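You operate a simulated robot arm through the tools that you are given. There is no shell and no other tool. Be economical: measure what you need, move in short steps, check, and stop when the job is done.

You run a simulated robot arm. Do the job below in one go: nothing can be reset, and whatever is moved stays where it is left.

## Task
Put the blue sensor labelled "52" from the left second shelf from the bottom of the long grey rack on the left third shelf from the top of the long grey rack. Set down upright: blue sensor.

The check looks at the end state, three seconds after you hand in, the way a careful person would. Anything else that was tipped, shoved, dropped, spilled or broken makes it a failure.

## Robot
A 6-joint arm with a two-finger parallel gripper on a trunk, on a base that drives. Base frame: it is fixed to the floor where the robot stands at the start and does not move with it; the origin is under the middle of the robot, x ahead of it, y to its left, z up. Units: mm, rad, N and s.
With the tool pointing down near the work surface it reaches from about 100 to 760 mm from the robot's upright axis, wherever it stands. Its first joint turns from -2.007 to 2.007 rad. Places, roughly: left third shelf of the long grey rack [700, 0, 900]. Payload 4.2 kg.
The TCP is the grasp point between the finger pads, 23 mm short of the fingertips. In the tool frame z runs along the fingers and y along their closing line. Largest opening 94 mm; finger width 38, thickness 10; the body of the gripper, 54 by 96 mm, starts 39 mm behind the TCP.
Orientation is that of the tool frame in the base frame, as a unit quaternion [w, x, y, z]. With the fingers straight down and closing along the base's y, the tool's x points along the base's -x, its y along +y and its z along -z.

## Interface
- The arm moves only by the tool servo_tool. Its argument "steps" is a list of rows, each a list of 7 numbers: the shift along the base's x, y, z in mm, then the turn, a rotation vector about the base's x, y, z in rad, then the opening, from 0 (shut) to 1 (fully open). In form: [[x, y, z, wx, wy, wz, jaw], ...]. A call has 1 to 12 rows; each row is the pose to reach, as a shift and turn from the pose commanded when the call began. Rows are played at 5 a second. More than 50 mm and 0.15 rad between two rows, or a gripper value outside its range, and nothing of the call is played. A pose out of reach is approached as far as the arm can. The call stops where the force on the tool passes 40 N (or 10 N more than at its start, if that is more) or the arm is blocked; 0.2 s more then pass. Each finger travels about 108 mm/s and halts on what it meets, pressing with about 42 N; the grip force reading is that of the motor and also rises with nothing between the fingers. The clock runs only during rows and for 0.2 s after the last one: add rows that repeat a pose to give the fingers time. The reply holds the time, the measured pose of the TCP, the force on the tool along the base axes, the opening and the grip force, in the units named above and with some noise, with the torque about the TCP (base axes, N m) and any sound that the robot's microphone picked up.
- Cameras (640 x 400 px; columns grow to the right, rows downward): "scene" is now at [236.7, 192.7, 1430.8]; the picture's right is [-0.03, -1.00, 0.00], its down [-0.69, 0.02, -0.72] and it looks along [0.72, -0.02, -0.69] (base axes); focal length 272 px, centre (320, 200). "wrist" rides on the gripper at [87, 16, -74] in the tool frame; the picture's right is [-0.18, 0.98, 0.00], its down [-0.58, -0.11, -0.81] and it looks along [-0.79, -0.15, 0.59] (tool axes); focal length 243 px, centre (320, 200). There is no depth. A picture from a camera that has moved, and an enlarged one, comes with that camera's place and axes in the base frame and with its lens.
- snapshot(camera): a new picture of that camera. It takes no simulated time.
- raise_lower(by): slides the trunk up (or, below 0, down) by that many mm; the arm and the scene camera ride with it, the base frame stays. It gives what a move gives, with no picture.
- roll_base(legs): drives the robot by 1 to 6 legs, each [ahead, turn to the left] in mm and rad, along the robot's own axes; the way and the turn of a leg run together, so that a leg with both is an arc; at most 1500 mm and 3.142 rad a leg. The arm and the cameras ride along, it lands a little off, and it stops where it bumps. It gives what a move gives.
- aim_head(pan, tilt): turns the head with the scene camera to pan (to the left, within 1.396 rad either way) and tilt (down, from -0.506 to 1.204), counted from straight ahead of the robot. It gives what a move gives.
- close_up(camera, box): a new picture of the part [left, top, right, bottom] of that camera's present view, enlarged. It takes no simulated time.
- finish_job(): hands the job in; it is judged then, once.

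Go step by step. Nothing tells you exact positions but the pictures and the camera data: compare them with the known pose of the tool, close in by small moves and look again before you grip or let go. The budget is 120 turns and 98 pictures, counting those below and the enlarged ones. Unless the task says otherwise, let go and move clear before handing in, and close with one line.

The tools are called after "Call:" by a JSON object that holds its "method" and its "body". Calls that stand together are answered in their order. servo_tool: Moves the arm, as the interface text tells. Its arguments: {"type":"object","properties":{"steps":{"type":"array","items":{"type":"array","items":{"type":"number"}}}},"required":["steps"]} The other tools are called the same way: raise_lower (by) slides the trunk up or down; roll_base (legs) drives the base; aim_head (pan, tilt) turns the head that bears the scene camera; snapshot (camera) takes a picture; close_up (camera, box) takes an enlarged picture of a part of a camera's view; finish_job () hands the job in.

At the start:

```text
t: 0.0
ee_pos: [432.2, 51.9, 1212.4]
tool_rot: [-0.001, 0.001, 1.0, 0.002]
force: [1.0, -0.2, -0.1]
wrist_torque: [-0.01, 0.02, 0.0]
grip_width: 93.8
finger_force: 0.1
trunk travel left (down, up): [-800.0, 190.0]
robot x, y, heading: [-4.2, -3.5, -0.002]
head pan, tilt: [-0.035, 0.761]
```

scene: 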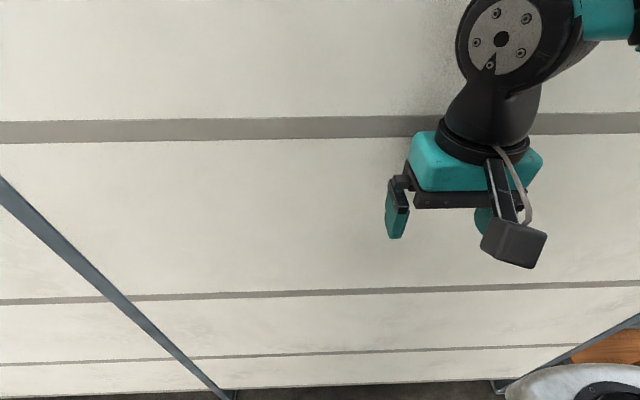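
wrist: 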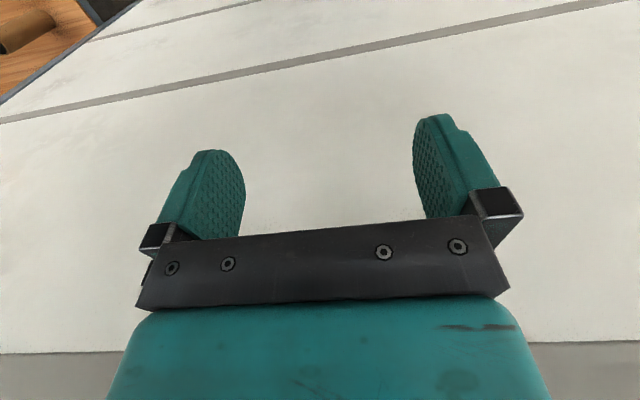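

I see pale panels and a grey upright, but no sensor yet. I'll tilt the head up and to the sides to see the rack.

Call:
{"method": "aim_head", "body": {"pan": 0, "tilt": 0.2}}

Call:
{"method": "snapshot", "body": {"camera": "scene"}}

Call:
{"method": "aim_head", "body": {"pan": 0.9, "tilt": 0.5}}

Call:
{"method": "snapshot", "body": {"camera": "scene"}}

Call:
{"method": "aim_head", "body": {"pan": -0.9, "tilt": 0.5}}

Call:
{"method": "snapshot", "body": {"camera": "scene"}}

```text
t: 1.0
ee_pos: [432.8, 51.1, 1212.2]
tool_rot: [-0.002, 0.001, 1.0, 0.0]
force: [0.0, 0.5, -0.6]
wrist_torque: [0.02, 0.02, -0.02]
grip_width: 93.9
finger_force: 0.1
trunk travel left (down, up): [-800.0, 190.0]
robot x, y, heading: [-1.0, -0.1, -0.001]
head pan, tilt: [0.0, 0.201]
```

```text
95 pictures are left
camera scene: at [247.5, 195.5, 1481.2], right [0.0, -1.0, 0.0], down [-0.2, 0.0, -0.98], along [0.98, 0.0, -0.2], focal length 272 px, centre (320, 200)
```

scene: 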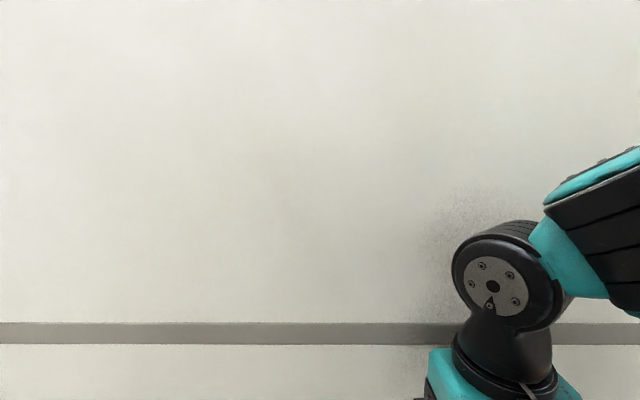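

```text
t: 2.2
ee_pos: [433.0, 51.5, 1212.4]
tool_rot: [-0.001, 0.001, 1.0, 0.0]
force: [-0.3, -0.1, -0.3]
wrist_torque: [-0.01, 0.01, 0.0]
grip_width: 93.9
finger_force: 0.1
trunk travel left (down, up): [-800.0, 190.0]
robot x, y, heading: [1.0, 4.6, 0.006]
head pan, tilt: [0.901, 0.499]
```

```text
94 pictures are left
camera scene: at [210.9, 266.8, 1453.6], right [0.78, -0.62, 0.0], down [-0.3, -0.37, -0.88], along [0.55, 0.69, -0.48], focal length 272 px, centre (320, 200)
```

scene: 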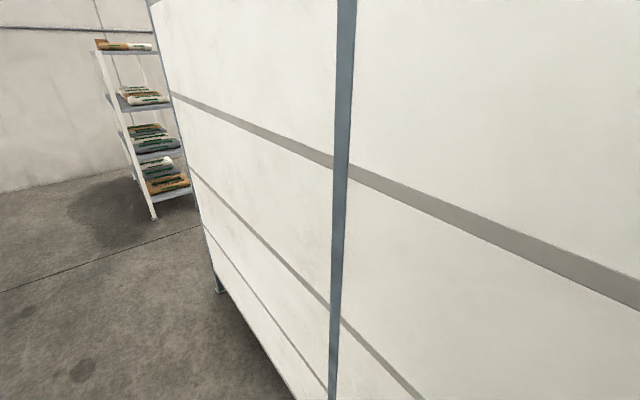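

```text
t: 4.0
ee_pos: [432.4, 50.2, 1212.6]
tool_rot: [0.0, 0.001, 1.0, 0.001]
force: [0.1, -0.3, 0.3]
wrist_torque: [-0.02, 0.03, 0.0]
grip_width: 94.1
finger_force: 0.1
trunk travel left (down, up): [-800.0, 190.0]
robot x, y, heading: [0.0, -1.1, 0.001]
head pan, tilt: [-0.901, 0.499]
```

```text
93 pictures are left
camera scene: at [210.9, 124.3, 1453.6], right [-0.78, -0.62, 0.0], down [-0.3, 0.38, -0.88], along [0.55, -0.69, -0.48], focal length 272 px, centre (320, 200)
```

scene: 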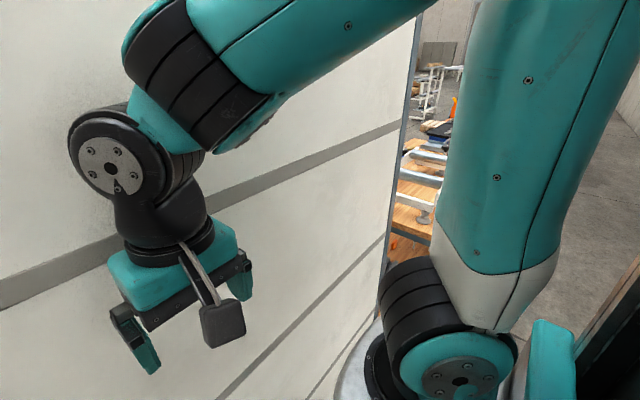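

The rack's closed back panel is facing me, so its open front is probably on the far side. I'll look to both sides for a way around.

Call:
{"method": "aim_head", "body": {"pan": -1.39, "tilt": 0.4}}

Call:
{"method": "snapshot", "body": {"camera": "scene"}}

Call:
{"method": "aim_head", "body": {"pan": 1.39, "tilt": 0.4}}

Call:
{"method": "snapshot", "body": {"camera": "scene"}}

```text
t: 4.9
ee_pos: [432.6, 50.8, 1211.7]
tool_rot: [-0.001, 0.002, 1.0, 0.001]
force: [1.1, 0.1, 0.6]
wrist_torque: [0.02, 0.0, -0.01]
grip_width: 93.8
finger_force: 0.1
trunk travel left (down, up): [-800.0, 190.0]
robot x, y, heading: [0.2, -1.4, 0.001]
head pan, tilt: [-1.389, 0.4]
```

```text
92 pictures are left
camera scene: at [171.1, 104.4, 1462.7], right [-0.98, -0.18, 0.0], down [-0.07, 0.38, -0.92], along [0.17, -0.91, -0.39], focal length 272 px, centre (320, 200)
```

scene: 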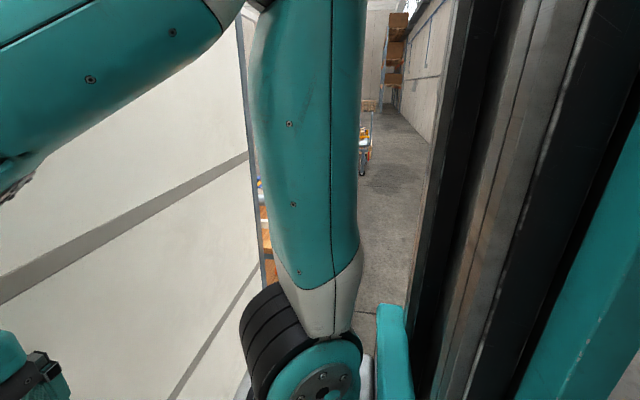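

```text
t: 7.3
ee_pos: [432.6, 51.2, 1210.3]
tool_rot: [-0.001, 0.0, 1.0, 0.001]
force: [0.1, -0.6, -0.2]
wrist_torque: [0.0, 0.01, 0.0]
grip_width: 94.2
finger_force: 0.1
trunk travel left (down, up): [-800.0, 190.0]
robot x, y, heading: [1.4, 1.4, 0.001]
head pan, tilt: [1.389, 0.4]
```

```text
91 pictures are left
camera scene: at [171.1, 286.6, 1462.8], right [0.98, -0.18, 0.0], down [-0.07, -0.38, -0.92], along [0.17, 0.91, -0.39], focal length 272 px, centre (320, 200)
```

scene: 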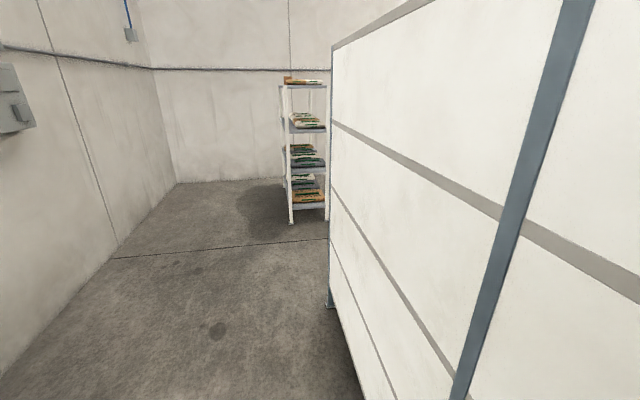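

The rack back is at about x = 530, with bays from about y = -730 to 610 and 610 to 1950. The left bay seen from the far side is therefore the one in front of me. I'll tuck the arm, turn right and drive round the -y end.

Call:
{"method": "servo_tool", "body": {"steps": [[-40, 0, 0, 0, 0, 0, 1], [-80, 0, 0, 0, 0, 0, 1], [-120, 0, 0, 0, 0, 0, 1]]}}

Call:
{"method": "aim_head", "body": {"pan": 0, "tilt": 0.4}}

Call:
{"method": "roll_base", "body": {"legs": [[0, -1.5708]]}}

Call:
{"method": "snapshot", "body": {"camera": "scene"}}

```text
t: 8.2
ee_pos: [322.1, 69.0, 1205.2]
tool_rot: [-0.001, 0.001, 1.0, 0.001]
force: [-0.2, 0.1, -0.9]
wrist_torque: [0.02, -0.01, -0.01]
grip_width: 94.0
finger_force: 0.0
out of reach, approached as far as the arm can: row 3
trunk travel left (down, up): [-800.0, 190.0]
robot x, y, heading: [0.9, -1.3, 0.001]
head pan, tilt: [1.389, 0.4]
```

```text
t: 9.7
ee_pos: [323.6, 68.8, 1205.8]
tool_rot: [0.0, 0.0, 1.0, -0.001]
force: [-0.1, 0.1, 0.6]
wrist_torque: [0.01, -0.01, 0.01]
grip_width: 93.9
finger_force: 0.0
trunk travel left (down, up): [-800.0, 190.0]
robot x, y, heading: [-1.1, 0.9, -0.004]
head pan, tilt: [0.0, 0.4]
```

```text
t: 13.9
ee_pos: [66.0, -322.8, 1206.1]
tool_rot: [0.0, 0.71, 0.704, 0.001]
force: [-0.1, -0.6, -0.4]
wrist_torque: [0.03, 0.04, 0.0]
grip_width: 94.0
finger_force: 0.1
trunk travel left (down, up): [-800.0, 190.0]
robot x, y, heading: [4.4, -0.7, -1.578]
head pan, tilt: [0.0, 0.4]
```

```text
90 pictures are left
camera scene: at [195.7, -245.2, 1462.7], right [-1.0, 0.01, 0.0], down [0.0, 0.39, -0.92], along [-0.01, -0.92, -0.39], focal length 272 px, centre (320, 200)
```

scene: 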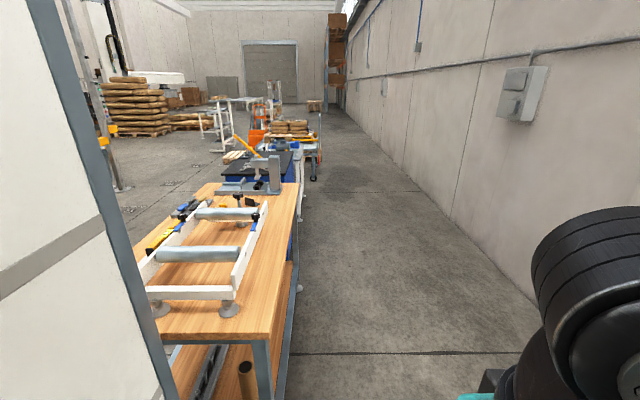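

The -y side is blocked by a workbench, while the +y end shows an open aisle of about 1.3 m between y = 1770 and 3100. I'll turn round and drive that way.

Call:
{"method": "roll_base", "body": {"legs": [[0, 1.58], [0, 1.568], [1300, 0]]}}

Call:
{"method": "aim_head", "body": {"pan": -0.6, "tilt": 0.5}}

Call:
{"method": "snapshot", "body": {"camera": "scene"}}

```text
t: 28.4
ee_pos: [-84.4, 1674.5, 1205.4]
tool_rot: [0.0, 0.711, -0.704, 0.0]
force: [-0.3, -0.5, -0.1]
wrist_torque: [-0.02, -0.01, 0.01]
grip_width: 94.1
finger_force: 0.0
trunk travel left (down, up): [-800.0, 190.0]
robot x, y, heading: [-11.5, 1353.5, 1.581]
head pan, tilt: [0.0, 0.4]
```

```text
t: 29.4
ee_pos: [-84.3, 1674.4, 1205.9]
tool_rot: [0.001, 0.71, -0.704, 0.001]
force: [-0.6, -0.7, 0.7]
wrist_torque: [-0.01, 0.03, 0.0]
grip_width: 94.2
finger_force: 0.0
trunk travel left (down, up): [-800.0, 190.0]
robot x, y, heading: [-12.8, 1350.2, 1.583]
head pan, tilt: [-0.6, 0.499]
```

```text
89 pictures are left
camera scene: at [-156.7, 1578.6, 1453.6], right [0.83, -0.56, 0.0], down [-0.27, -0.4, -0.88], along [0.49, 0.73, -0.48], focal length 272 px, centre (320, 200)
```

scene: 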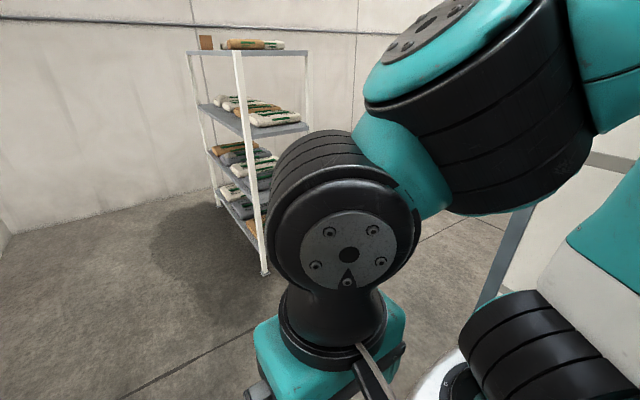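

The aisle is clear, so I'll drive to about y = 2400 and turn to face +x.

Call:
{"method": "roll_base", "body": {"legs": [[1000, 0], [0, -1.578]]}}

Call:
{"method": "aim_head", "body": {"pan": 0.1, "tilt": 0.5}}

Call:
{"method": "snapshot", "body": {"camera": "scene"}}

```text
t: 38.4
ee_pos: [296.2, 2462.4, 1205.4]
tool_rot: [0.0, -0.018, 1.0, 0.0]
force: [0.4, 0.0, -0.2]
wrist_torque: [0.0, 0.03, 0.01]
grip_width: 94.1
finger_force: 0.0
trunk travel left (down, up): [-800.0, 190.0]
robot x, y, heading: [-19.8, 2381.8, 0.039]
head pan, tilt: [-0.6, 0.499]
```

```text
t: 39.5
ee_pos: [297.5, 2461.5, 1205.8]
tool_rot: [-0.001, -0.019, 1.0, 0.0]
force: [-0.3, -0.4, 0.4]
wrist_torque: [0.0, -0.03, 0.0]
grip_width: 94.1
finger_force: 0.0
trunk travel left (down, up): [-800.0, 190.0]
robot x, y, heading: [-25.2, 2382.2, 0.038]
head pan, tilt: [0.099, 0.499]
```

```text
88 pictures are left
camera scene: at [214.9, 2594.0, 1453.6], right [0.14, -0.99, 0.0], down [-0.47, -0.07, -0.88], along [0.87, 0.12, -0.48], focal length 272 px, centre (320, 200)
```

scene: 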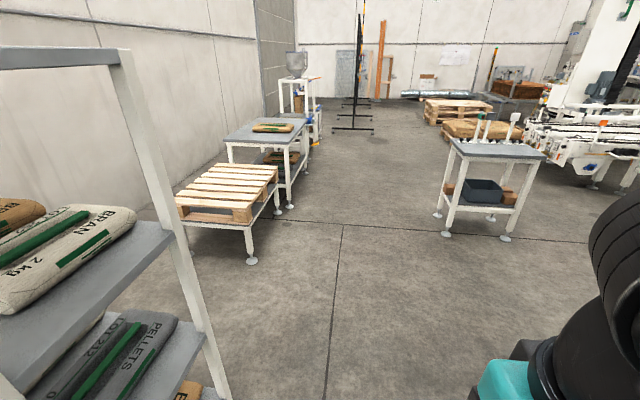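

The small rack is on my left, and there's a little table near (2500, 1600). Beyond the rack corner I need to look right before I drive through.

Call:
{"method": "roll_base", "body": {"legs": [[800, -0.04]]}}

Call:
{"method": "aim_head", "body": {"pan": -0.3, "tilt": 0.4}}

Call:
{"method": "snapshot", "body": {"camera": "scene"}}

Call:
{"method": "aim_head", "body": {"pan": -1.3, "tilt": 0.4}}

Call:
{"method": "snapshot", "body": {"camera": "scene"}}

```text
t: 43.9
ee_pos: [1116.9, 2459.3, 1205.6]
tool_rot: [-0.001, 0.005, 1.0, 0.0]
force: [-0.4, -0.1, -0.5]
wrist_torque: [0.01, -0.05, 0.04]
grip_width: 94.1
finger_force: 0.0
trunk travel left (down, up): [-800.0, 190.0]
robot x, y, heading: [793.5, 2394.0, -0.008]
head pan, tilt: [0.099, 0.499]
```

```text
t: 44.7
ee_pos: [1116.1, 2458.8, 1205.4]
tool_rot: [-0.001, 0.004, 1.0, 0.0]
force: [0.1, -0.7, -0.2]
wrist_torque: [0.02, -0.01, 0.05]
grip_width: 93.8
finger_force: 0.2
trunk travel left (down, up): [-800.0, 190.0]
robot x, y, heading: [792.0, 2391.5, -0.009]
head pan, tilt: [-0.3, 0.4]
```

```text
87 pictures are left
camera scene: at [1037.3, 2559.4, 1462.7], right [-0.3, -0.95, 0.0], down [-0.37, 0.12, -0.92], along [0.88, -0.28, -0.39], focal length 272 px, centre (320, 200)
```

scene: 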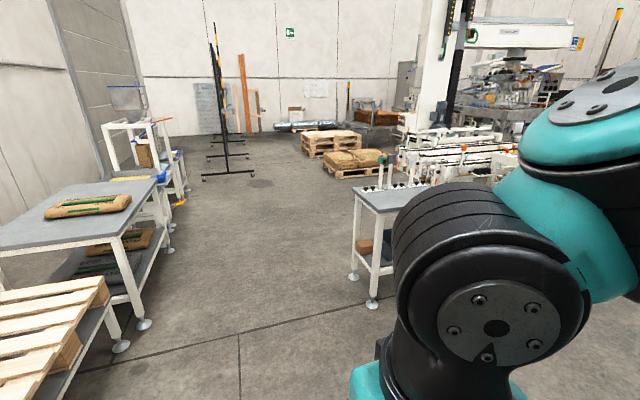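

```text
t: 46.0
ee_pos: [1117.0, 2459.1, 1206.1]
tool_rot: [-0.001, 0.004, 1.0, 0.0]
force: [-0.3, -0.2, -0.2]
wrist_torque: [-0.01, 0.01, -0.01]
grip_width: 93.8
finger_force: 0.0
trunk travel left (down, up): [-800.0, 190.0]
robot x, y, heading: [792.7, 2394.3, -0.009]
head pan, tilt: [-1.3, 0.4]
```

```text
86 pictures are left
camera scene: at [973.1, 2498.0, 1462.7], right [-0.97, -0.26, 0.0], down [-0.1, 0.38, -0.92], along [0.24, -0.89, -0.39], focal length 272 px, centre (320, 200)
```

scene: 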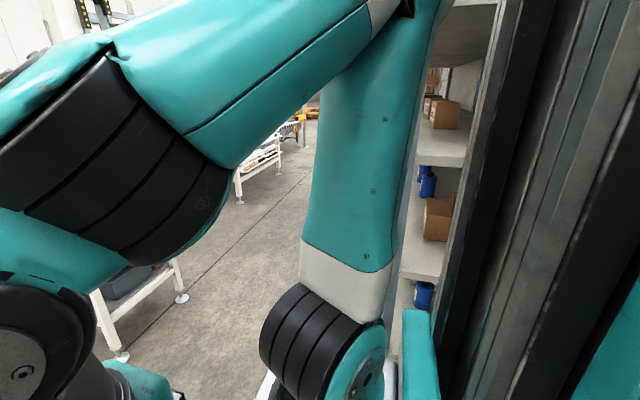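

The rack front is open on this side and the corridor is clear from x ≈ 950 to 2400. I'll drive to about x = 1600, turn towards -y and drive along the rack.

Call:
{"method": "roll_base", "body": {"legs": [[780, 0], [0, -1.56], [1000, 0]]}}

Call:
{"method": "aim_head", "body": {"pan": 0, "tilt": 0.4}}

Call:
{"method": "snapshot", "body": {"camera": "scene"}}

```text
t: 58.6
ee_pos: [1646.0, 1095.2, 1204.5]
tool_rot: [-0.001, 0.7, 0.714, 0.0]
force: [-0.7, -0.4, 0.5]
wrist_torque: [-0.01, 0.09, -0.01]
grip_width: 94.1
finger_force: 0.2
trunk travel left (down, up): [-800.0, 190.0]
robot x, y, heading: [1574.7, 1417.0, -1.548]
head pan, tilt: [-1.3, 0.4]
```

```text
t: 60.1
ee_pos: [1645.9, 1096.5, 1205.8]
tool_rot: [-0.001, 0.7, 0.714, 0.0]
force: [0.5, 0.2, 1.2]
wrist_torque: [0.04, 0.0, -0.01]
grip_width: 94.0
finger_force: 0.1
trunk travel left (down, up): [-800.0, 190.0]
robot x, y, heading: [1569.7, 1417.4, -1.549]
head pan, tilt: [0.0, 0.4]
```

```text
85 pictures are left
camera scene: at [1772.8, 1176.8, 1462.7], right [-1.0, -0.02, 0.0], down [-0.01, 0.39, -0.92], along [0.02, -0.92, -0.39], focal length 272 px, centre (320, 200)
```

scene: 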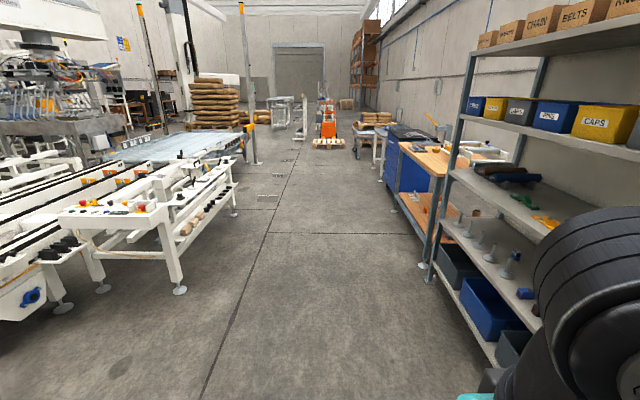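

From here I see five shelves. The second from the bottom holds small upright parts and the third holds tools. I'll drive to about y = 0 and face the left bay.

Call:
{"method": "roll_base", "body": {"legs": [[1350, 0], [0, -1.59]]}}

Call:
{"method": "aim_head", "body": {"pan": 0.0, "tilt": 0.6}}

Call:
{"method": "snapshot", "body": {"camera": "scene"}}

```text
t: 70.6
ee_pos: [1276.6, 20.5, 1205.8]
tool_rot: [0.0, 1.0, 0.001, 0.001]
force: [-0.2, 0.0, 0.6]
wrist_torque: [0.03, 0.0, 0.03]
grip_width: 93.9
finger_force: 0.1
trunk travel left (down, up): [-800.0, 190.0]
robot x, y, heading: [1600.6, 90.4, -3.136]
head pan, tilt: [0.0, 0.4]
```

```text
t: 71.3
ee_pos: [1276.9, 20.2, 1206.3]
tool_rot: [0.0, 1.0, 0.001, 0.001]
force: [0.3, -0.1, 0.2]
wrist_torque: [0.0, -0.01, 0.01]
grip_width: 94.2
finger_force: 0.0
trunk travel left (down, up): [-800.0, 190.0]
robot x, y, heading: [1601.2, 92.0, -3.139]
head pan, tilt: [0.0, 0.6]
```

```text
84 pictures are left
camera scene: at [1361.8, -105.7, 1444.6], right [0.0, 1.0, 0.0], down [0.56, 0.0, -0.83], along [-0.83, 0.0, -0.56], focal length 272 px, centre (320, 200)
```

scene: 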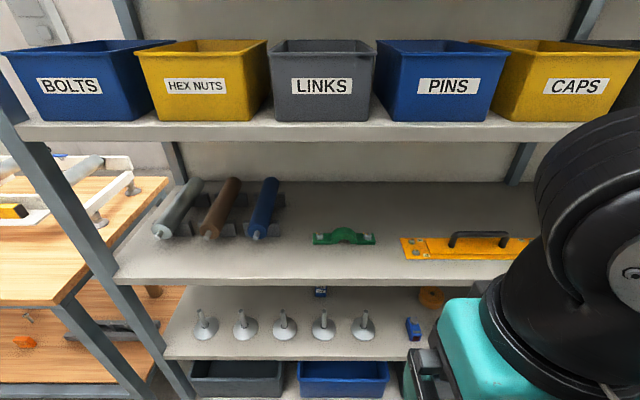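

I can see small blue sensors on the second shelf, at (321, 292) and (413, 328). I'll enlarge both to read the labels.

Call:
{"method": "close_up", "body": {"camera": "scene", "box": [280, 270, 460, 370]}}

Call:
{"method": "close_up", "body": {"camera": "scene", "box": [380, 305, 440, 345]}}

```text
3.56 times, centred on (370, 320) of scene
camera zoom: at [1361.8, -105.7, 1444.6], right [0.0, 1.0, 0.0], down [0.56, 0.0, -0.83], along [-0.83, 0.0, -0.56], focal length 968 px, centre (142, -227)
```

zoom: 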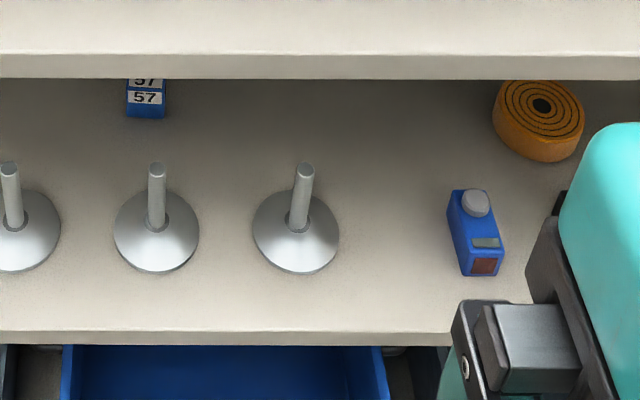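

```text
10.00 times, centred on (410, 325) of scene
camera zoom: at [1361.8, -105.7, 1444.6], right [0.0, 1.0, 0.0], down [0.56, 0.0, -0.83], along [-0.83, 0.0, -0.56], focal length 2724 px, centre (-580, -1050)
```

zoom: 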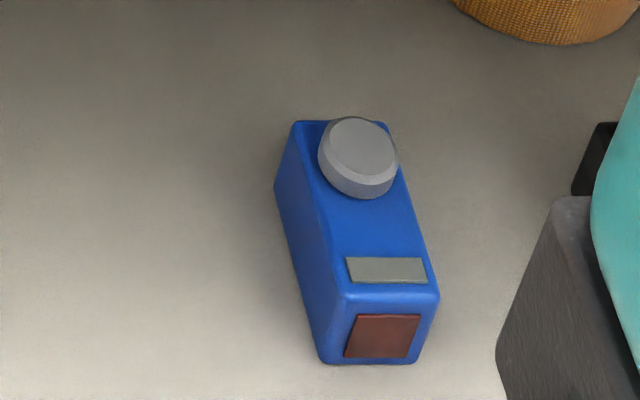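

One sensor reads "57" and the other shows no label from this side. I'll lower the trunk to see shelf 2 properly.

Call:
{"method": "raise_lower", "body": {"by": -550}}

Call:
{"method": "snapshot", "body": {"camera": "scene"}}

Call:
{"method": "snapshot", "body": {"camera": "wrist"}}

```text
refused: -550 is not a number from -400 to 400
```

```text
81 pictures are left
camera scene: at [1361.8, -105.7, 1444.6], right [0.0, 1.0, 0.0], down [0.56, 0.0, -0.83], along [-0.83, 0.0, -0.56], focal length 272 px, centre (320, 200)
```

scene: 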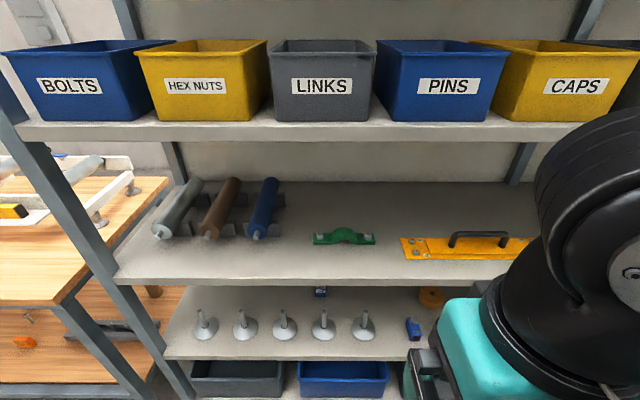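

```text
80 pictures are left
camera wrist: at [1364.1, 3.6, 1280.7], right [-0.18, -0.98, 0.0], down [-0.58, 0.11, 0.8], along [-0.79, 0.15, -0.59], focal length 243 px, centre (320, 200)
```

wrist: 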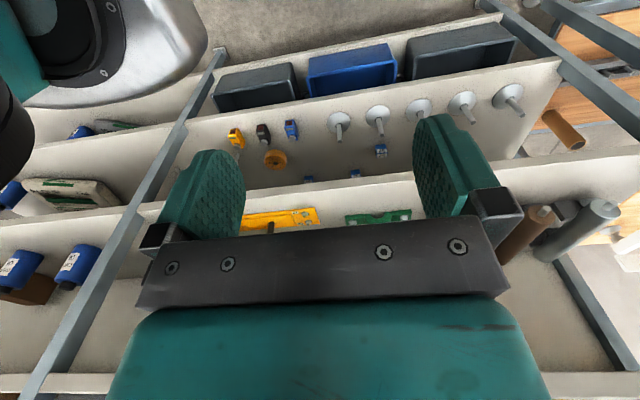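

The wrist view shows several sensors: a yellow, a black and a blue one in front, and more blue ones further back. I'll lower the trunk in two moves and look again.

Call:
{"method": "raise_lower", "body": {"by": -400}}

Call:
{"method": "aim_head", "body": {"pan": 0.0, "tilt": 0.5}}

Call:
{"method": "snapshot", "body": {"camera": "scene"}}

Call:
{"method": "snapshot", "body": {"camera": "wrist"}}

```text
t: 75.2
ee_pos: [1277.1, 20.7, 806.0]
tool_rot: [-0.001, 1.0, 0.001, 0.001]
force: [-0.2, 0.4, 0.5]
wrist_torque: [-0.03, 0.0, 0.01]
grip_width: 94.0
finger_force: 0.1
trunk travel left (down, up): [-400.0, 590.0]
robot x, y, heading: [1603.6, 88.7, -3.139]
head pan, tilt: [0.0, 0.6]
```

```text
t: 75.8
ee_pos: [1276.6, 20.4, 805.7]
tool_rot: [0.0, 1.0, 0.001, 0.001]
force: [-0.8, -0.8, -0.2]
wrist_torque: [0.03, 0.0, -0.03]
grip_width: 94.1
finger_force: 0.0
trunk travel left (down, up): [-400.0, 590.0]
robot x, y, heading: [1600.0, 90.9, -3.135]
head pan, tilt: [0.0, 0.499]
```

```text
79 pictures are left
camera scene: at [1359.2, -105.8, 1053.6], right [0.0, 1.0, 0.0], down [0.48, 0.0, -0.88], along [-0.88, 0.0, -0.48], focal length 272 px, centre (320, 200)
```

scene: 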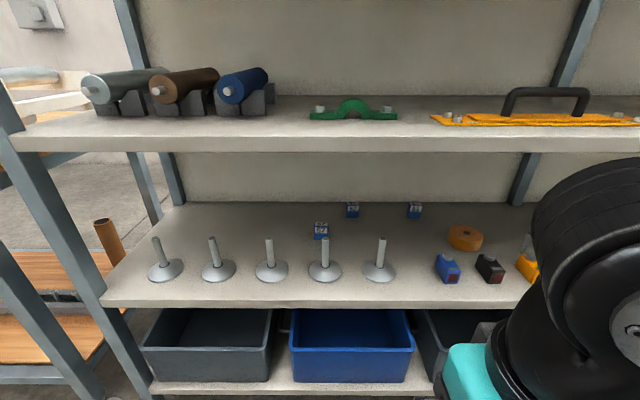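

```text
78 pictures are left
camera wrist: at [1364.2, 3.6, 880.7], right [-0.18, -0.98, 0.0], down [-0.58, 0.11, 0.81], along [-0.79, 0.15, -0.59], focal length 243 px, centre (320, 200)
```

wrist: 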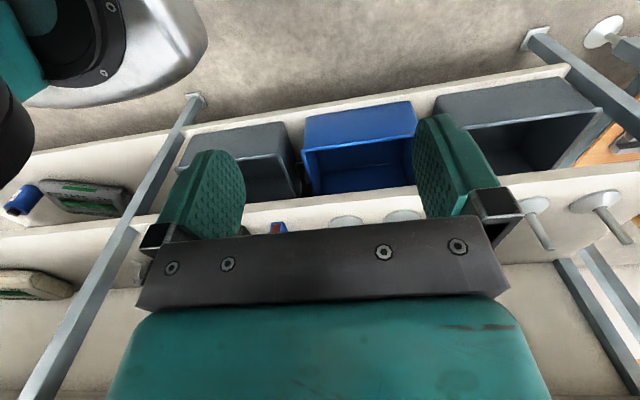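

Call:
{"method": "close_up", "body": {"camera": "scene", "box": [300, 190, 460, 290]}}

Call:
{"method": "close_up", "body": {"camera": "scene", "box": [310, 195, 374, 235]}}

Call:
{"method": "close_up", "body": {"camera": "scene", "box": [390, 195, 454, 235]}}

```text
4.00 times, centred on (380, 240) of scene
camera zoom: at [1359.2, -105.8, 1053.6], right [0.0, 1.0, 0.0], down [0.48, 0.0, -0.88], along [-0.88, 0.0, -0.48], focal length 1090 px, centre (80, 40)
```

zoom: 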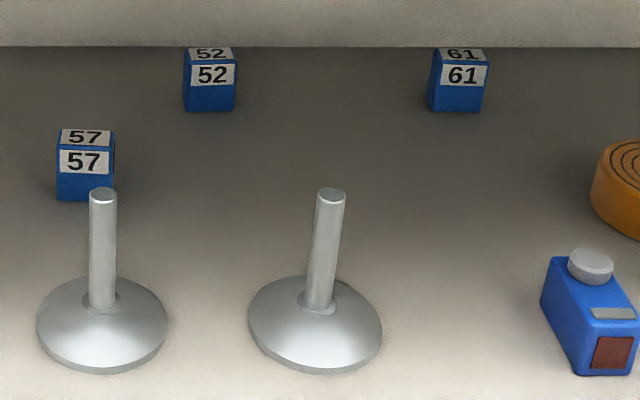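

```text
10.00 times, centred on (342, 215) of scene
camera zoom: at [1359.2, -105.8, 1053.6], right [0.0, 1.0, 0.0], down [0.48, 0.0, -0.88], along [-0.88, 0.0, -0.48], focal length 2724 px, centre (100, 50)
```

zoom: 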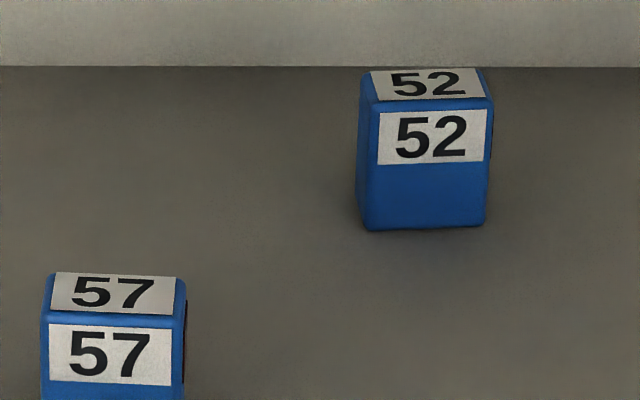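

```text
10.00 times, centred on (422, 215) of scene
camera zoom: at [1359.2, -105.8, 1053.6], right [0.0, 1.0, 0.0], down [0.48, 0.0, -0.88], along [-0.88, 0.0, -0.48], focal length 2724 px, centre (-700, 50)
```

zoom: 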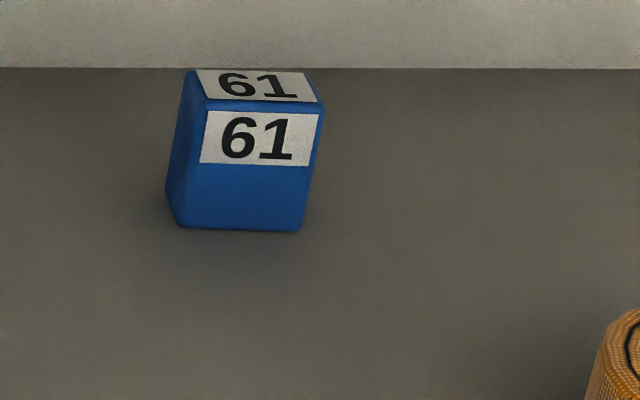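

The target "52" is at the back, around (545, 8), and "57" and "61" are its neighbours. The levelling feet stand in front of it. I'll lower the trunk further for a second measuring view.

Call:
{"method": "raise_lower", "body": {"by": -250}}

Call:
{"method": "aim_head", "body": {"pan": 0.0, "tilt": 0.3}}

Call:
{"method": "snapshot", "body": {"camera": "scene"}}

Call:
{"method": "close_up", "body": {"camera": "scene", "box": [310, 185, 438, 265]}}

```text
t: 78.4
ee_pos: [1277.0, 19.5, 555.1]
tool_rot: [0.0, 1.0, 0.0, 0.0]
force: [-0.3, 0.5, -0.3]
wrist_torque: [0.0, -0.01, 0.0]
grip_width: 93.9
finger_force: 0.0
trunk travel left (down, up): [-150.0, 840.0]
robot x, y, heading: [1601.1, 90.1, -3.139]
head pan, tilt: [0.0, 0.499]
```

```text
t: 79.2
ee_pos: [1276.7, 20.4, 555.5]
tool_rot: [0.0, 1.0, 0.0, 0.001]
force: [0.9, -0.6, 0.2]
wrist_torque: [0.01, 0.03, 0.02]
grip_width: 93.9
finger_force: 0.0
trunk travel left (down, up): [-150.0, 840.0]
robot x, y, heading: [1596.3, 90.6, -3.142]
head pan, tilt: [0.0, 0.3]
```

```text
74 pictures are left
camera scene: at [1356.8, -105.8, 822.0], right [0.0, 1.0, 0.0], down [0.3, 0.0, -0.96], along [-0.96, 0.0, -0.3], focal length 272 px, centre (320, 200)
```

scene: 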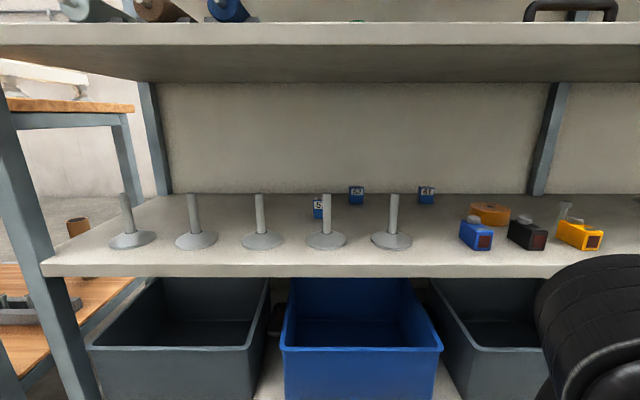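

```text
5.00 times, centred on (374, 225) of scene
camera zoom: at [1356.8, -105.8, 822.0], right [0.0, 1.0, 0.0], down [0.3, 0.0, -0.96], along [-0.96, 0.0, -0.3], focal length 1362 px, centre (50, 75)
```

zoom: 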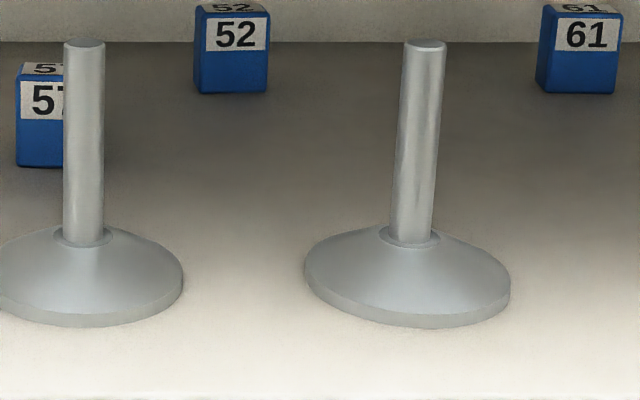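

By triangulation, "52" has its front-bottom edge at about (613, -2, 581). Shelf 2 is at z ≈ 580 with x from 512 to 950, and shelf 3 spans z ≈ 912 to 938. I need sharper views for the sensor's size.

Call:
{"method": "close_up", "body": {"camera": "scene", "box": [332, 175, 380, 205]}}

Call:
{"method": "close_up", "body": {"camera": "scene", "box": [440, 190, 536, 250]}}

```text
13.33 times, centred on (356, 190) of scene
camera zoom: at [1356.8, -105.8, 822.0], right [0.0, 1.0, 0.0], down [0.3, 0.0, -0.96], along [-0.96, 0.0, -0.3], focal length 3632 px, centre (-160, 333)
```

zoom: 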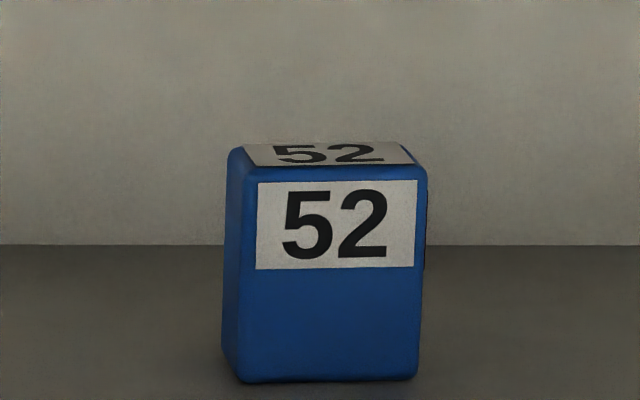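

```text
6.67 times, centred on (488, 220) of scene
camera zoom: at [1356.8, -105.8, 822.0], right [0.0, 1.0, 0.0], down [0.3, 0.0, -0.96], along [-0.96, 0.0, -0.3], focal length 1816 px, centre (-800, 67)
```

zoom: 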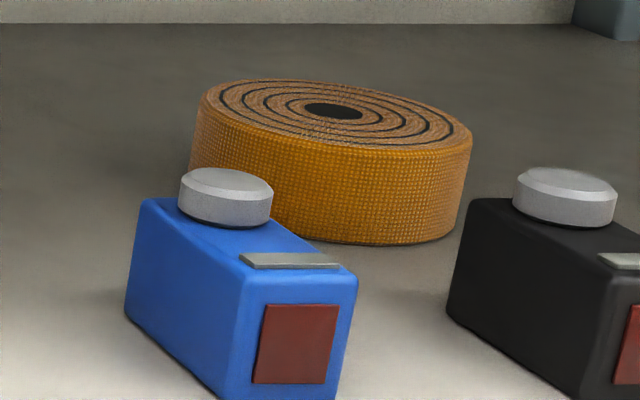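

The sensor is about 40 wide, 28 deep and 47 high, squared to the shelf, so I'll come in pitched about 30° down over the feet. First I'll check how far the base sticks out and the gap to the rack.

Call:
{"method": "aim_head", "body": {"pan": 0.0, "tilt": 1.2}}

Call:
{"method": "snapshot", "body": {"camera": "scene"}}

Call:
{"method": "snapshot", "body": {"camera": "wrist"}}

```text
t: 80.4
ee_pos: [1277.4, 19.0, 555.2]
tool_rot: [0.0, 1.0, 0.001, 0.0]
force: [-0.5, 0.6, -0.1]
wrist_torque: [-0.03, 0.02, 0.0]
grip_width: 94.1
finger_force: 0.1
trunk travel left (down, up): [-150.0, 840.0]
robot x, y, heading: [1599.0, 88.8, -3.137]
head pan, tilt: [0.0, 1.201]
```

```text
70 pictures are left
camera scene: at [1394.2, -105.7, 750.0], right [0.0, 1.0, 0.0], down [0.93, 0.0, -0.36], along [-0.36, 0.0, -0.93], focal length 272 px, centre (320, 200)
```

scene: 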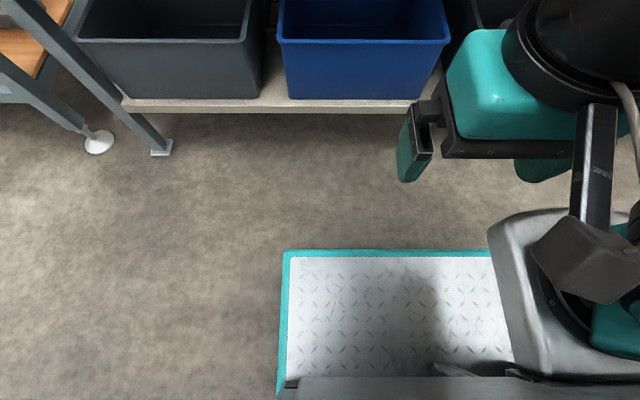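

```text
69 pictures are left
camera wrist: at [1364.2, 3.6, 630.7], right [-0.18, -0.98, 0.0], down [-0.58, 0.11, 0.81], along [-0.79, 0.15, -0.59], focal length 243 px, centre (320, 200)
```

wrist: 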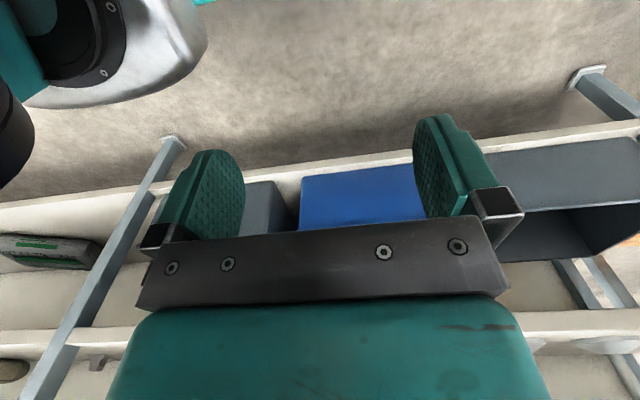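

The base front is at x ≈ 1285 and the rack at about 940. Before moving in I'll raise the trunk a bit and roll the tool half a turn, so that its camera sits on top when the gripper tilts forward.

Call:
{"method": "raise_lower", "body": {"by": 250}}

Call:
{"method": "servo_tool", "body": {"steps": [[0, 0, 0, 0, 0, 0.14, 1], [0, 0, 0, 0, 0, 0.28, 1], [0, 0, 0, 0, 0, 0.42, 1], [0, 0, 0, 0, 0, 0.56, 1], [0, 0, 0, 0, 0, 0.7, 1], [0, 0, 0, 0, 0, 0.84, 1], [0, 0, 0, 0, 0, 0.98, 1], [0, 0, 0, 0, 0, 1.12, 1], [0, 0, 0, 0, 0, 1.26, 1], [0, 0, 0, 0, 0, 1.4, 1], [0, 0, 0, 0, 0, 1.54, 1]]}}

```text
t: 82.9
ee_pos: [1276.0, 20.3, 806.2]
tool_rot: [0.0, 1.0, 0.001, 0.001]
force: [-0.8, -0.6, 0.9]
wrist_torque: [-0.01, -0.01, 0.0]
grip_width: 93.7
finger_force: 0.0
trunk travel left (down, up): [-400.0, 590.0]
robot x, y, heading: [1601.4, 89.6, -3.138]
head pan, tilt: [0.0, 1.201]
```

```text
t: 85.3
ee_pos: [1277.4, 19.2, 806.5]
tool_rot: [-0.001, 0.717, 0.697, 0.001]
force: [1.3, -0.1, 0.0]
wrist_torque: [-0.01, 0.01, 0.03]
grip_width: 94.1
finger_force: 0.0
trunk travel left (down, up): [-400.0, 590.0]
robot x, y, heading: [1600.3, 89.2, -3.137]
head pan, tilt: [0.0, 1.201]
```

The first half of the roll worked, so I'll complete it.

Call:
{"method": "servo_tool", "body": {"steps": [[0, 0, 0, 0, 0, 0.14, 1], [0, 0, 0, 0, 0, 0.28, 1], [0, 0, 0, 0, 0, 0.42, 1], [0, 0, 0, 0, 0, 0.56, 1], [0, 0, 0, 0, 0, 0.7, 1], [0, 0, 0, 0, 0, 0.84, 1], [0, 0, 0, 0, 0, 0.98, 1], [0, 0, 0, 0, 0, 1.12, 1], [0, 0, 0, 0, 0, 1.26, 1], [0, 0, 0, 0, 0, 1.4, 1], [0, 0, 0, 0, 0, 1.5, 1], [0, 0, 0, 0, 0, 1.6, 1]]}}

```text
t: 87.9
ee_pos: [1277.1, 19.7, 806.0]
tool_rot: [-0.001, 0.0, 1.0, 0.0]
force: [-0.9, -0.7, -0.3]
wrist_torque: [0.02, 0.02, 0.03]
grip_width: 94.3
finger_force: 0.0
trunk travel left (down, up): [-400.0, 590.0]
robot x, y, heading: [1596.0, 87.6, -3.14]
head pan, tilt: [0.0, 1.201]
```

The roll is done. Now I'll pitch the tool forward 60° from straight down, moving the TCP out in front of the rack.

Call:
{"method": "servo_tool", "body": {"steps": [[-20, 0, 0, 0, 0.13, 0, 1], [-40, 0, 0, 0, 0.26, 0, 1], [-60, 0, 0, 0, 0.39, 0, 1], [-80, 0, 0, 0, 0.52, 0, 1], [-100, 0, 0, 0, 0.65, 0, 1], [-120, 0, 0, 0, 0.78, 0, 1], [-140, 0, 0, 0, 0.91, 0, 1], [-160, 0, 0, 0, 1.047, 0, 1], [-160, 0, 0, 0, 1.047, 0, 1]]}}

Call:
{"method": "aim_head", "body": {"pan": -0.2, "tilt": 0.6}}

Call:
{"method": "snapshot", "body": {"camera": "scene"}}

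Call:
{"method": "snapshot", "body": {"camera": "wrist"}}

```text
t: 89.9
ee_pos: [1090.1, -19.4, 825.5]
tool_rot: [-0.501, 0.0, 0.865, 0.0]
force: [0.8, 0.6, 0.0]
wrist_torque: [0.01, -0.01, 0.01]
grip_width: 94.1
finger_force: 0.0
out of reach, approached as far as the arm can: row 2, 3, 4, 5, 6, 7, 8, 9
trunk travel left (down, up): [-400.0, 590.0]
robot x, y, heading: [1598.1, 88.3, -3.135]
head pan, tilt: [0.0, 1.201]
```

```text
t: 90.9
ee_pos: [1090.2, -20.1, 825.9]
tool_rot: [-0.501, 0.001, 0.866, 0.0]
force: [0.9, -0.7, -0.7]
wrist_torque: [0.0, -0.02, 0.01]
grip_width: 94.1
finger_force: 0.0
trunk travel left (down, up): [-400.0, 590.0]
robot x, y, heading: [1596.4, 87.3, -3.138]
head pan, tilt: [-0.201, 0.6]
```

```text
68 pictures are left
camera scene: at [1363.5, -88.2, 1044.4], right [0.2, 0.98, 0.0], down [0.55, -0.11, -0.82], along [-0.81, 0.16, -0.57], focal length 272 px, centre (320, 200)
```

scene: 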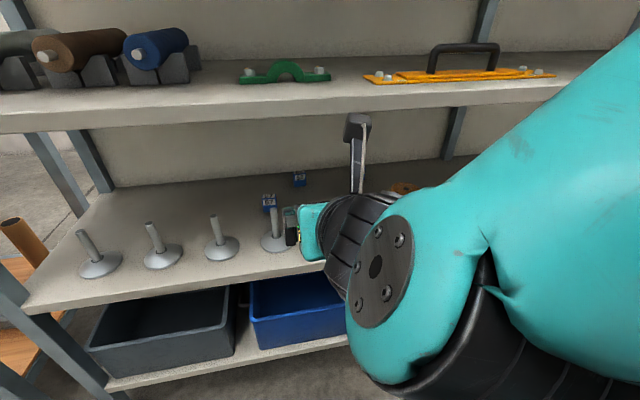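

```text
67 pictures are left
camera wrist: at [1112.7, -4.3, 938.0], right [0.09, 0.98, -0.16], down [0.99, -0.11, -0.1], along [-0.12, -0.15, -0.98], focal length 243 px, centre (320, 200)
```

wrist: 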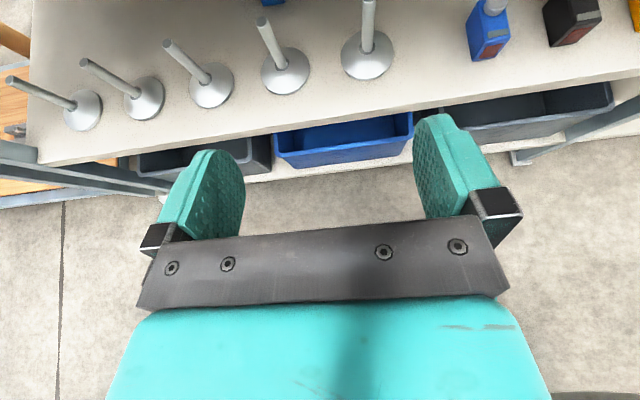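

The tool now has the camera on top. I need to know how the forearm and elbow lie, so I'll look at the arm itself.

Call:
{"method": "aim_head", "body": {"pan": -0.9, "tilt": 0.7}}

Call:
{"method": "snapshot", "body": {"camera": "scene"}}

```text
t: 92.0
ee_pos: [1090.5, -20.3, 825.7]
tool_rot: [-0.501, 0.002, 0.865, 0.001]
force: [-0.2, 0.7, 0.6]
wrist_torque: [-0.03, 0.0, 0.0]
grip_width: 93.9
finger_force: 0.0
trunk travel left (down, up): [-400.0, 590.0]
robot x, y, heading: [1598.0, 87.8, -3.133]
head pan, tilt: [-0.901, 0.7]
```

```text
66 pictures are left
camera scene: at [1397.2, -39.1, 1035.9], right [0.78, 0.62, 0.0], down [0.4, -0.5, -0.77], along [-0.48, 0.6, -0.64], focal length 272 px, centre (320, 200)
```

scene: 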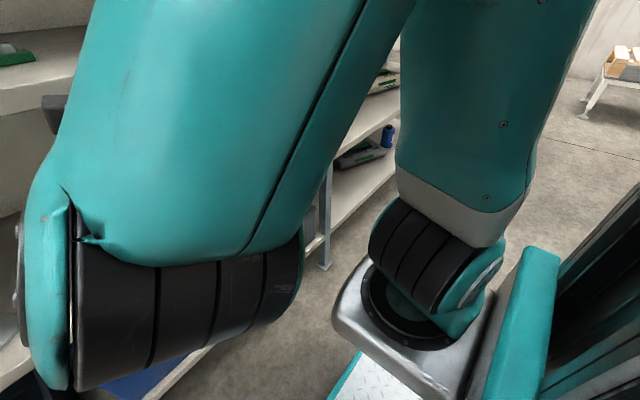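

The shoulder is at about (1340, 290, 600) with the elbow up. Lowering the trunk about 100 and driving 100 closer should let the forearm pass nearly level between the stems and shelf 3, with the tool pitched about 45°.

Call:
{"method": "raise_lower", "body": {"by": -100}}

Call:
{"method": "roll_base", "body": {"legs": [[90, 0]]}}

Call:
{"method": "servo_tool", "body": {"steps": [[0, 0, 0, 0, -0.131, 0, 1], [0, 0, 0, 0, -0.262, 0, 1], [0, 0, 0, 0, -0.262, 0, 1]]}}

Call:
{"method": "aim_head", "body": {"pan": 0, "tilt": 0.5}}

Call:
{"method": "snapshot", "body": {"camera": "scene"}}

Call:
{"method": "snapshot", "body": {"camera": "wrist"}}

```text
t: 93.3
ee_pos: [1091.1, -20.4, 725.5]
tool_rot: [-0.501, 0.001, 0.865, 0.0]
force: [0.6, 0.7, -1.2]
wrist_torque: [0.0, 0.01, 0.0]
grip_width: 93.9
finger_force: 0.0
trunk travel left (down, up): [-300.0, 690.0]
robot x, y, heading: [1598.7, 89.7, -3.135]
head pan, tilt: [-0.901, 0.7]
```

```text
t: 94.4
ee_pos: [999.8, -20.4, 725.8]
tool_rot: [-0.501, 0.0, 0.866, 0.0]
force: [-0.4, -0.2, -0.6]
wrist_torque: [0.03, 0.04, 0.02]
grip_width: 94.1
finger_force: 0.1
trunk travel left (down, up): [-300.0, 690.0]
robot x, y, heading: [1509.5, 90.1, -3.139]
head pan, tilt: [-0.901, 0.7]
```

```text
t: 95.2
ee_pos: [998.6, -21.1, 725.9]
tool_rot: [-0.383, 0.0, 0.924, 0.0]
force: [0.4, -0.3, -0.5]
wrist_torque: [0.01, 0.01, -0.01]
grip_width: 93.9
finger_force: 0.1
trunk travel left (down, up): [-300.0, 690.0]
robot x, y, heading: [1508.6, 87.4, -3.135]
head pan, tilt: [-0.901, 0.7]
```

```text
t: 96.4
ee_pos: [998.8, -19.9, 725.1]
tool_rot: [-0.384, 0.0, 0.923, 0.0]
force: [-0.1, 1.1, -0.5]
wrist_torque: [-0.04, 0.04, 0.02]
grip_width: 94.0
finger_force: 0.1
trunk travel left (down, up): [-300.0, 690.0]
robot x, y, heading: [1509.0, 88.5, -3.141]
head pan, tilt: [0.0, 0.499]
```

```text
65 pictures are left
camera scene: at [1268.6, -106.1, 953.6], right [0.0, 1.0, 0.0], down [0.48, 0.0, -0.88], along [-0.88, 0.0, -0.48], focal length 272 px, centre (320, 200)
```

scene: 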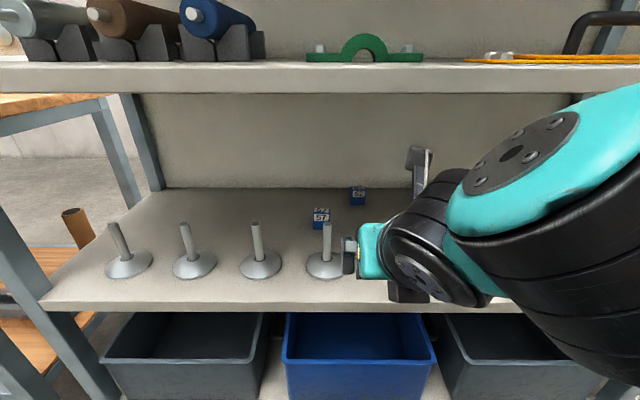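

```text
64 pictures are left
camera wrist: at [992.1, -4.3, 839.7], right [0.13, 0.98, -0.13], down [0.98, -0.11, 0.16], along [0.14, -0.15, -0.98], focal length 243 px, centre (320, 200)
```

wrist: 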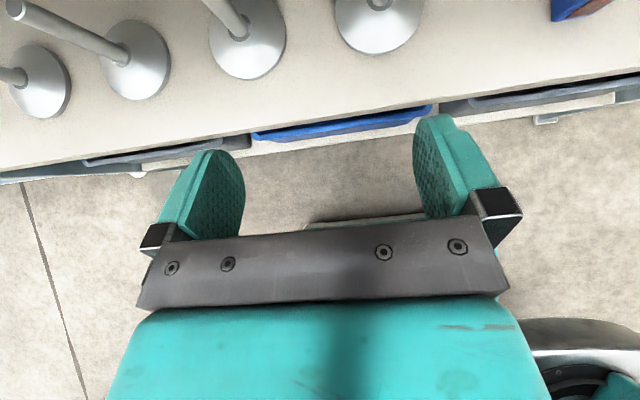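

The gap between the stems is at y ≈ -93 to 39, so I'll enter centred at y ≈ -27 with the fingers partly closed, above the dishes. I'll go in small stages.

Call:
{"method": "servo_tool", "body": {"steps": [[0, -4, -8, 0, 0.06, 0, 0.75], [0, -7, -15, 0, 0.12, 0, 0.75], [-35, -7, -15, 0, 0.12, 0, 0.75], [-70, -7, -15, 0, 0.12, 0, 0.75], [-105, -7, -15, 0, 0.12, 0, 0.75], [-105, -7, -15, 0, 0.12, 0, 0.75]]}}

Call:
{"method": "snapshot", "body": {"camera": "scene"}}

Call:
{"method": "snapshot", "body": {"camera": "wrist"}}

```text
t: 97.8
ee_pos: [896.0, -27.2, 709.6]
tool_rot: [-0.438, 0.0, 0.899, 0.0]
force: [0.1, 0.0, 0.2]
wrist_torque: [0.02, 0.02, -0.01]
grip_width: 70.4
finger_force: 0.0
trunk travel left (down, up): [-300.0, 690.0]
robot x, y, heading: [1513.0, 93.2, -3.141]
head pan, tilt: [0.0, 0.499]
```

```text
63 pictures are left
camera scene: at [1268.6, -106.2, 953.6], right [0.0, 1.0, 0.0], down [0.48, 0.0, -0.88], along [-0.88, 0.0, -0.48], focal length 272 px, centre (320, 200)
```

scene: 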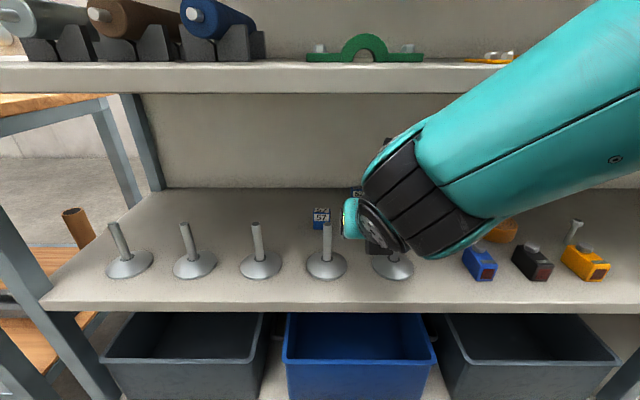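

```text
62 pictures are left
camera wrist: at [901.6, -11.4, 822.9], right [0.11, 0.98, -0.15], down [0.99, -0.11, 0.04], along [0.02, -0.15, -0.99], focal length 243 px, centre (320, 200)
```

wrist: 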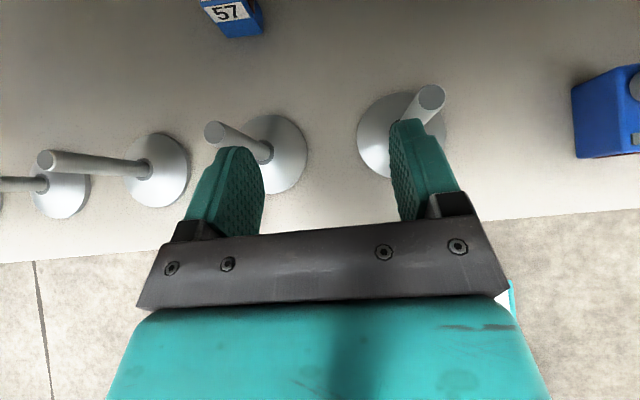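

The stem tops measure out at (854, 35) and (853, -95), as planned, and the fingers fit between them. I'll continue inward.

Call:
{"method": "servo_tool", "body": {"steps": [[-30, 0, 0, 0, 0, 0, 0.75], [-60, 0, 0, 0, 0, 0, 0.75], [-90, 0, 0, 0, 0, 0, 0.75], [-120, 0, 0, 0, 0, 0, 0.75], [-120, 0, 0, 0, 0, 0, 0.75]]}}

Call:
{"method": "snapshot", "body": {"camera": "scene"}}

Call:
{"method": "snapshot", "body": {"camera": "wrist"}}

```text
t: 99.0
ee_pos: [773.4, -28.9, 709.9]
tool_rot: [-0.437, 0.0, 0.899, 0.0]
force: [0.1, 0.6, -0.2]
wrist_torque: [-0.02, 0.02, 0.01]
grip_width: 70.4
finger_force: 0.0
trunk travel left (down, up): [-300.0, 690.0]
robot x, y, heading: [1509.9, 88.0, -3.136]
head pan, tilt: [0.0, 0.499]
```

```text
61 pictures are left
camera scene: at [1268.6, -106.2, 953.6], right [0.0, 1.0, 0.0], down [0.48, 0.0, -0.88], along [-0.88, 0.0, -0.48], focal length 272 px, centre (320, 200)
```

scene: 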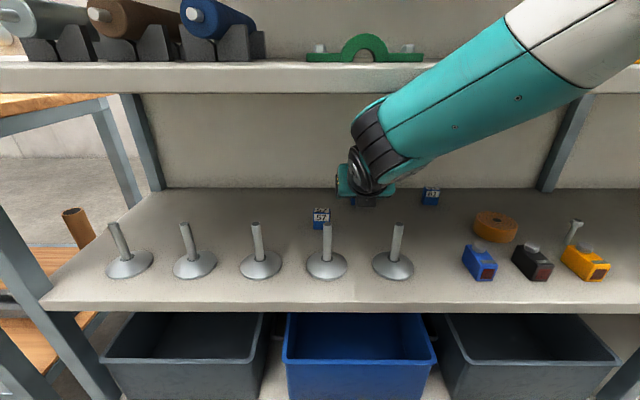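

```text
60 pictures are left
camera wrist: at [779.3, -12.6, 824.7], right [0.11, 0.98, -0.15], down [0.99, -0.11, 0.04], along [0.02, -0.15, -0.99], focal length 243 px, centre (320, 200)
```

wrist: 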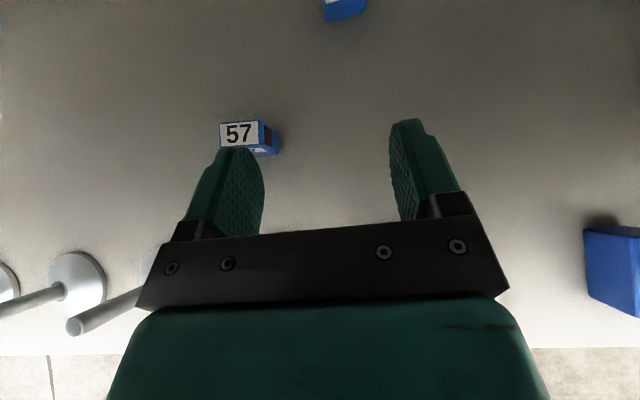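

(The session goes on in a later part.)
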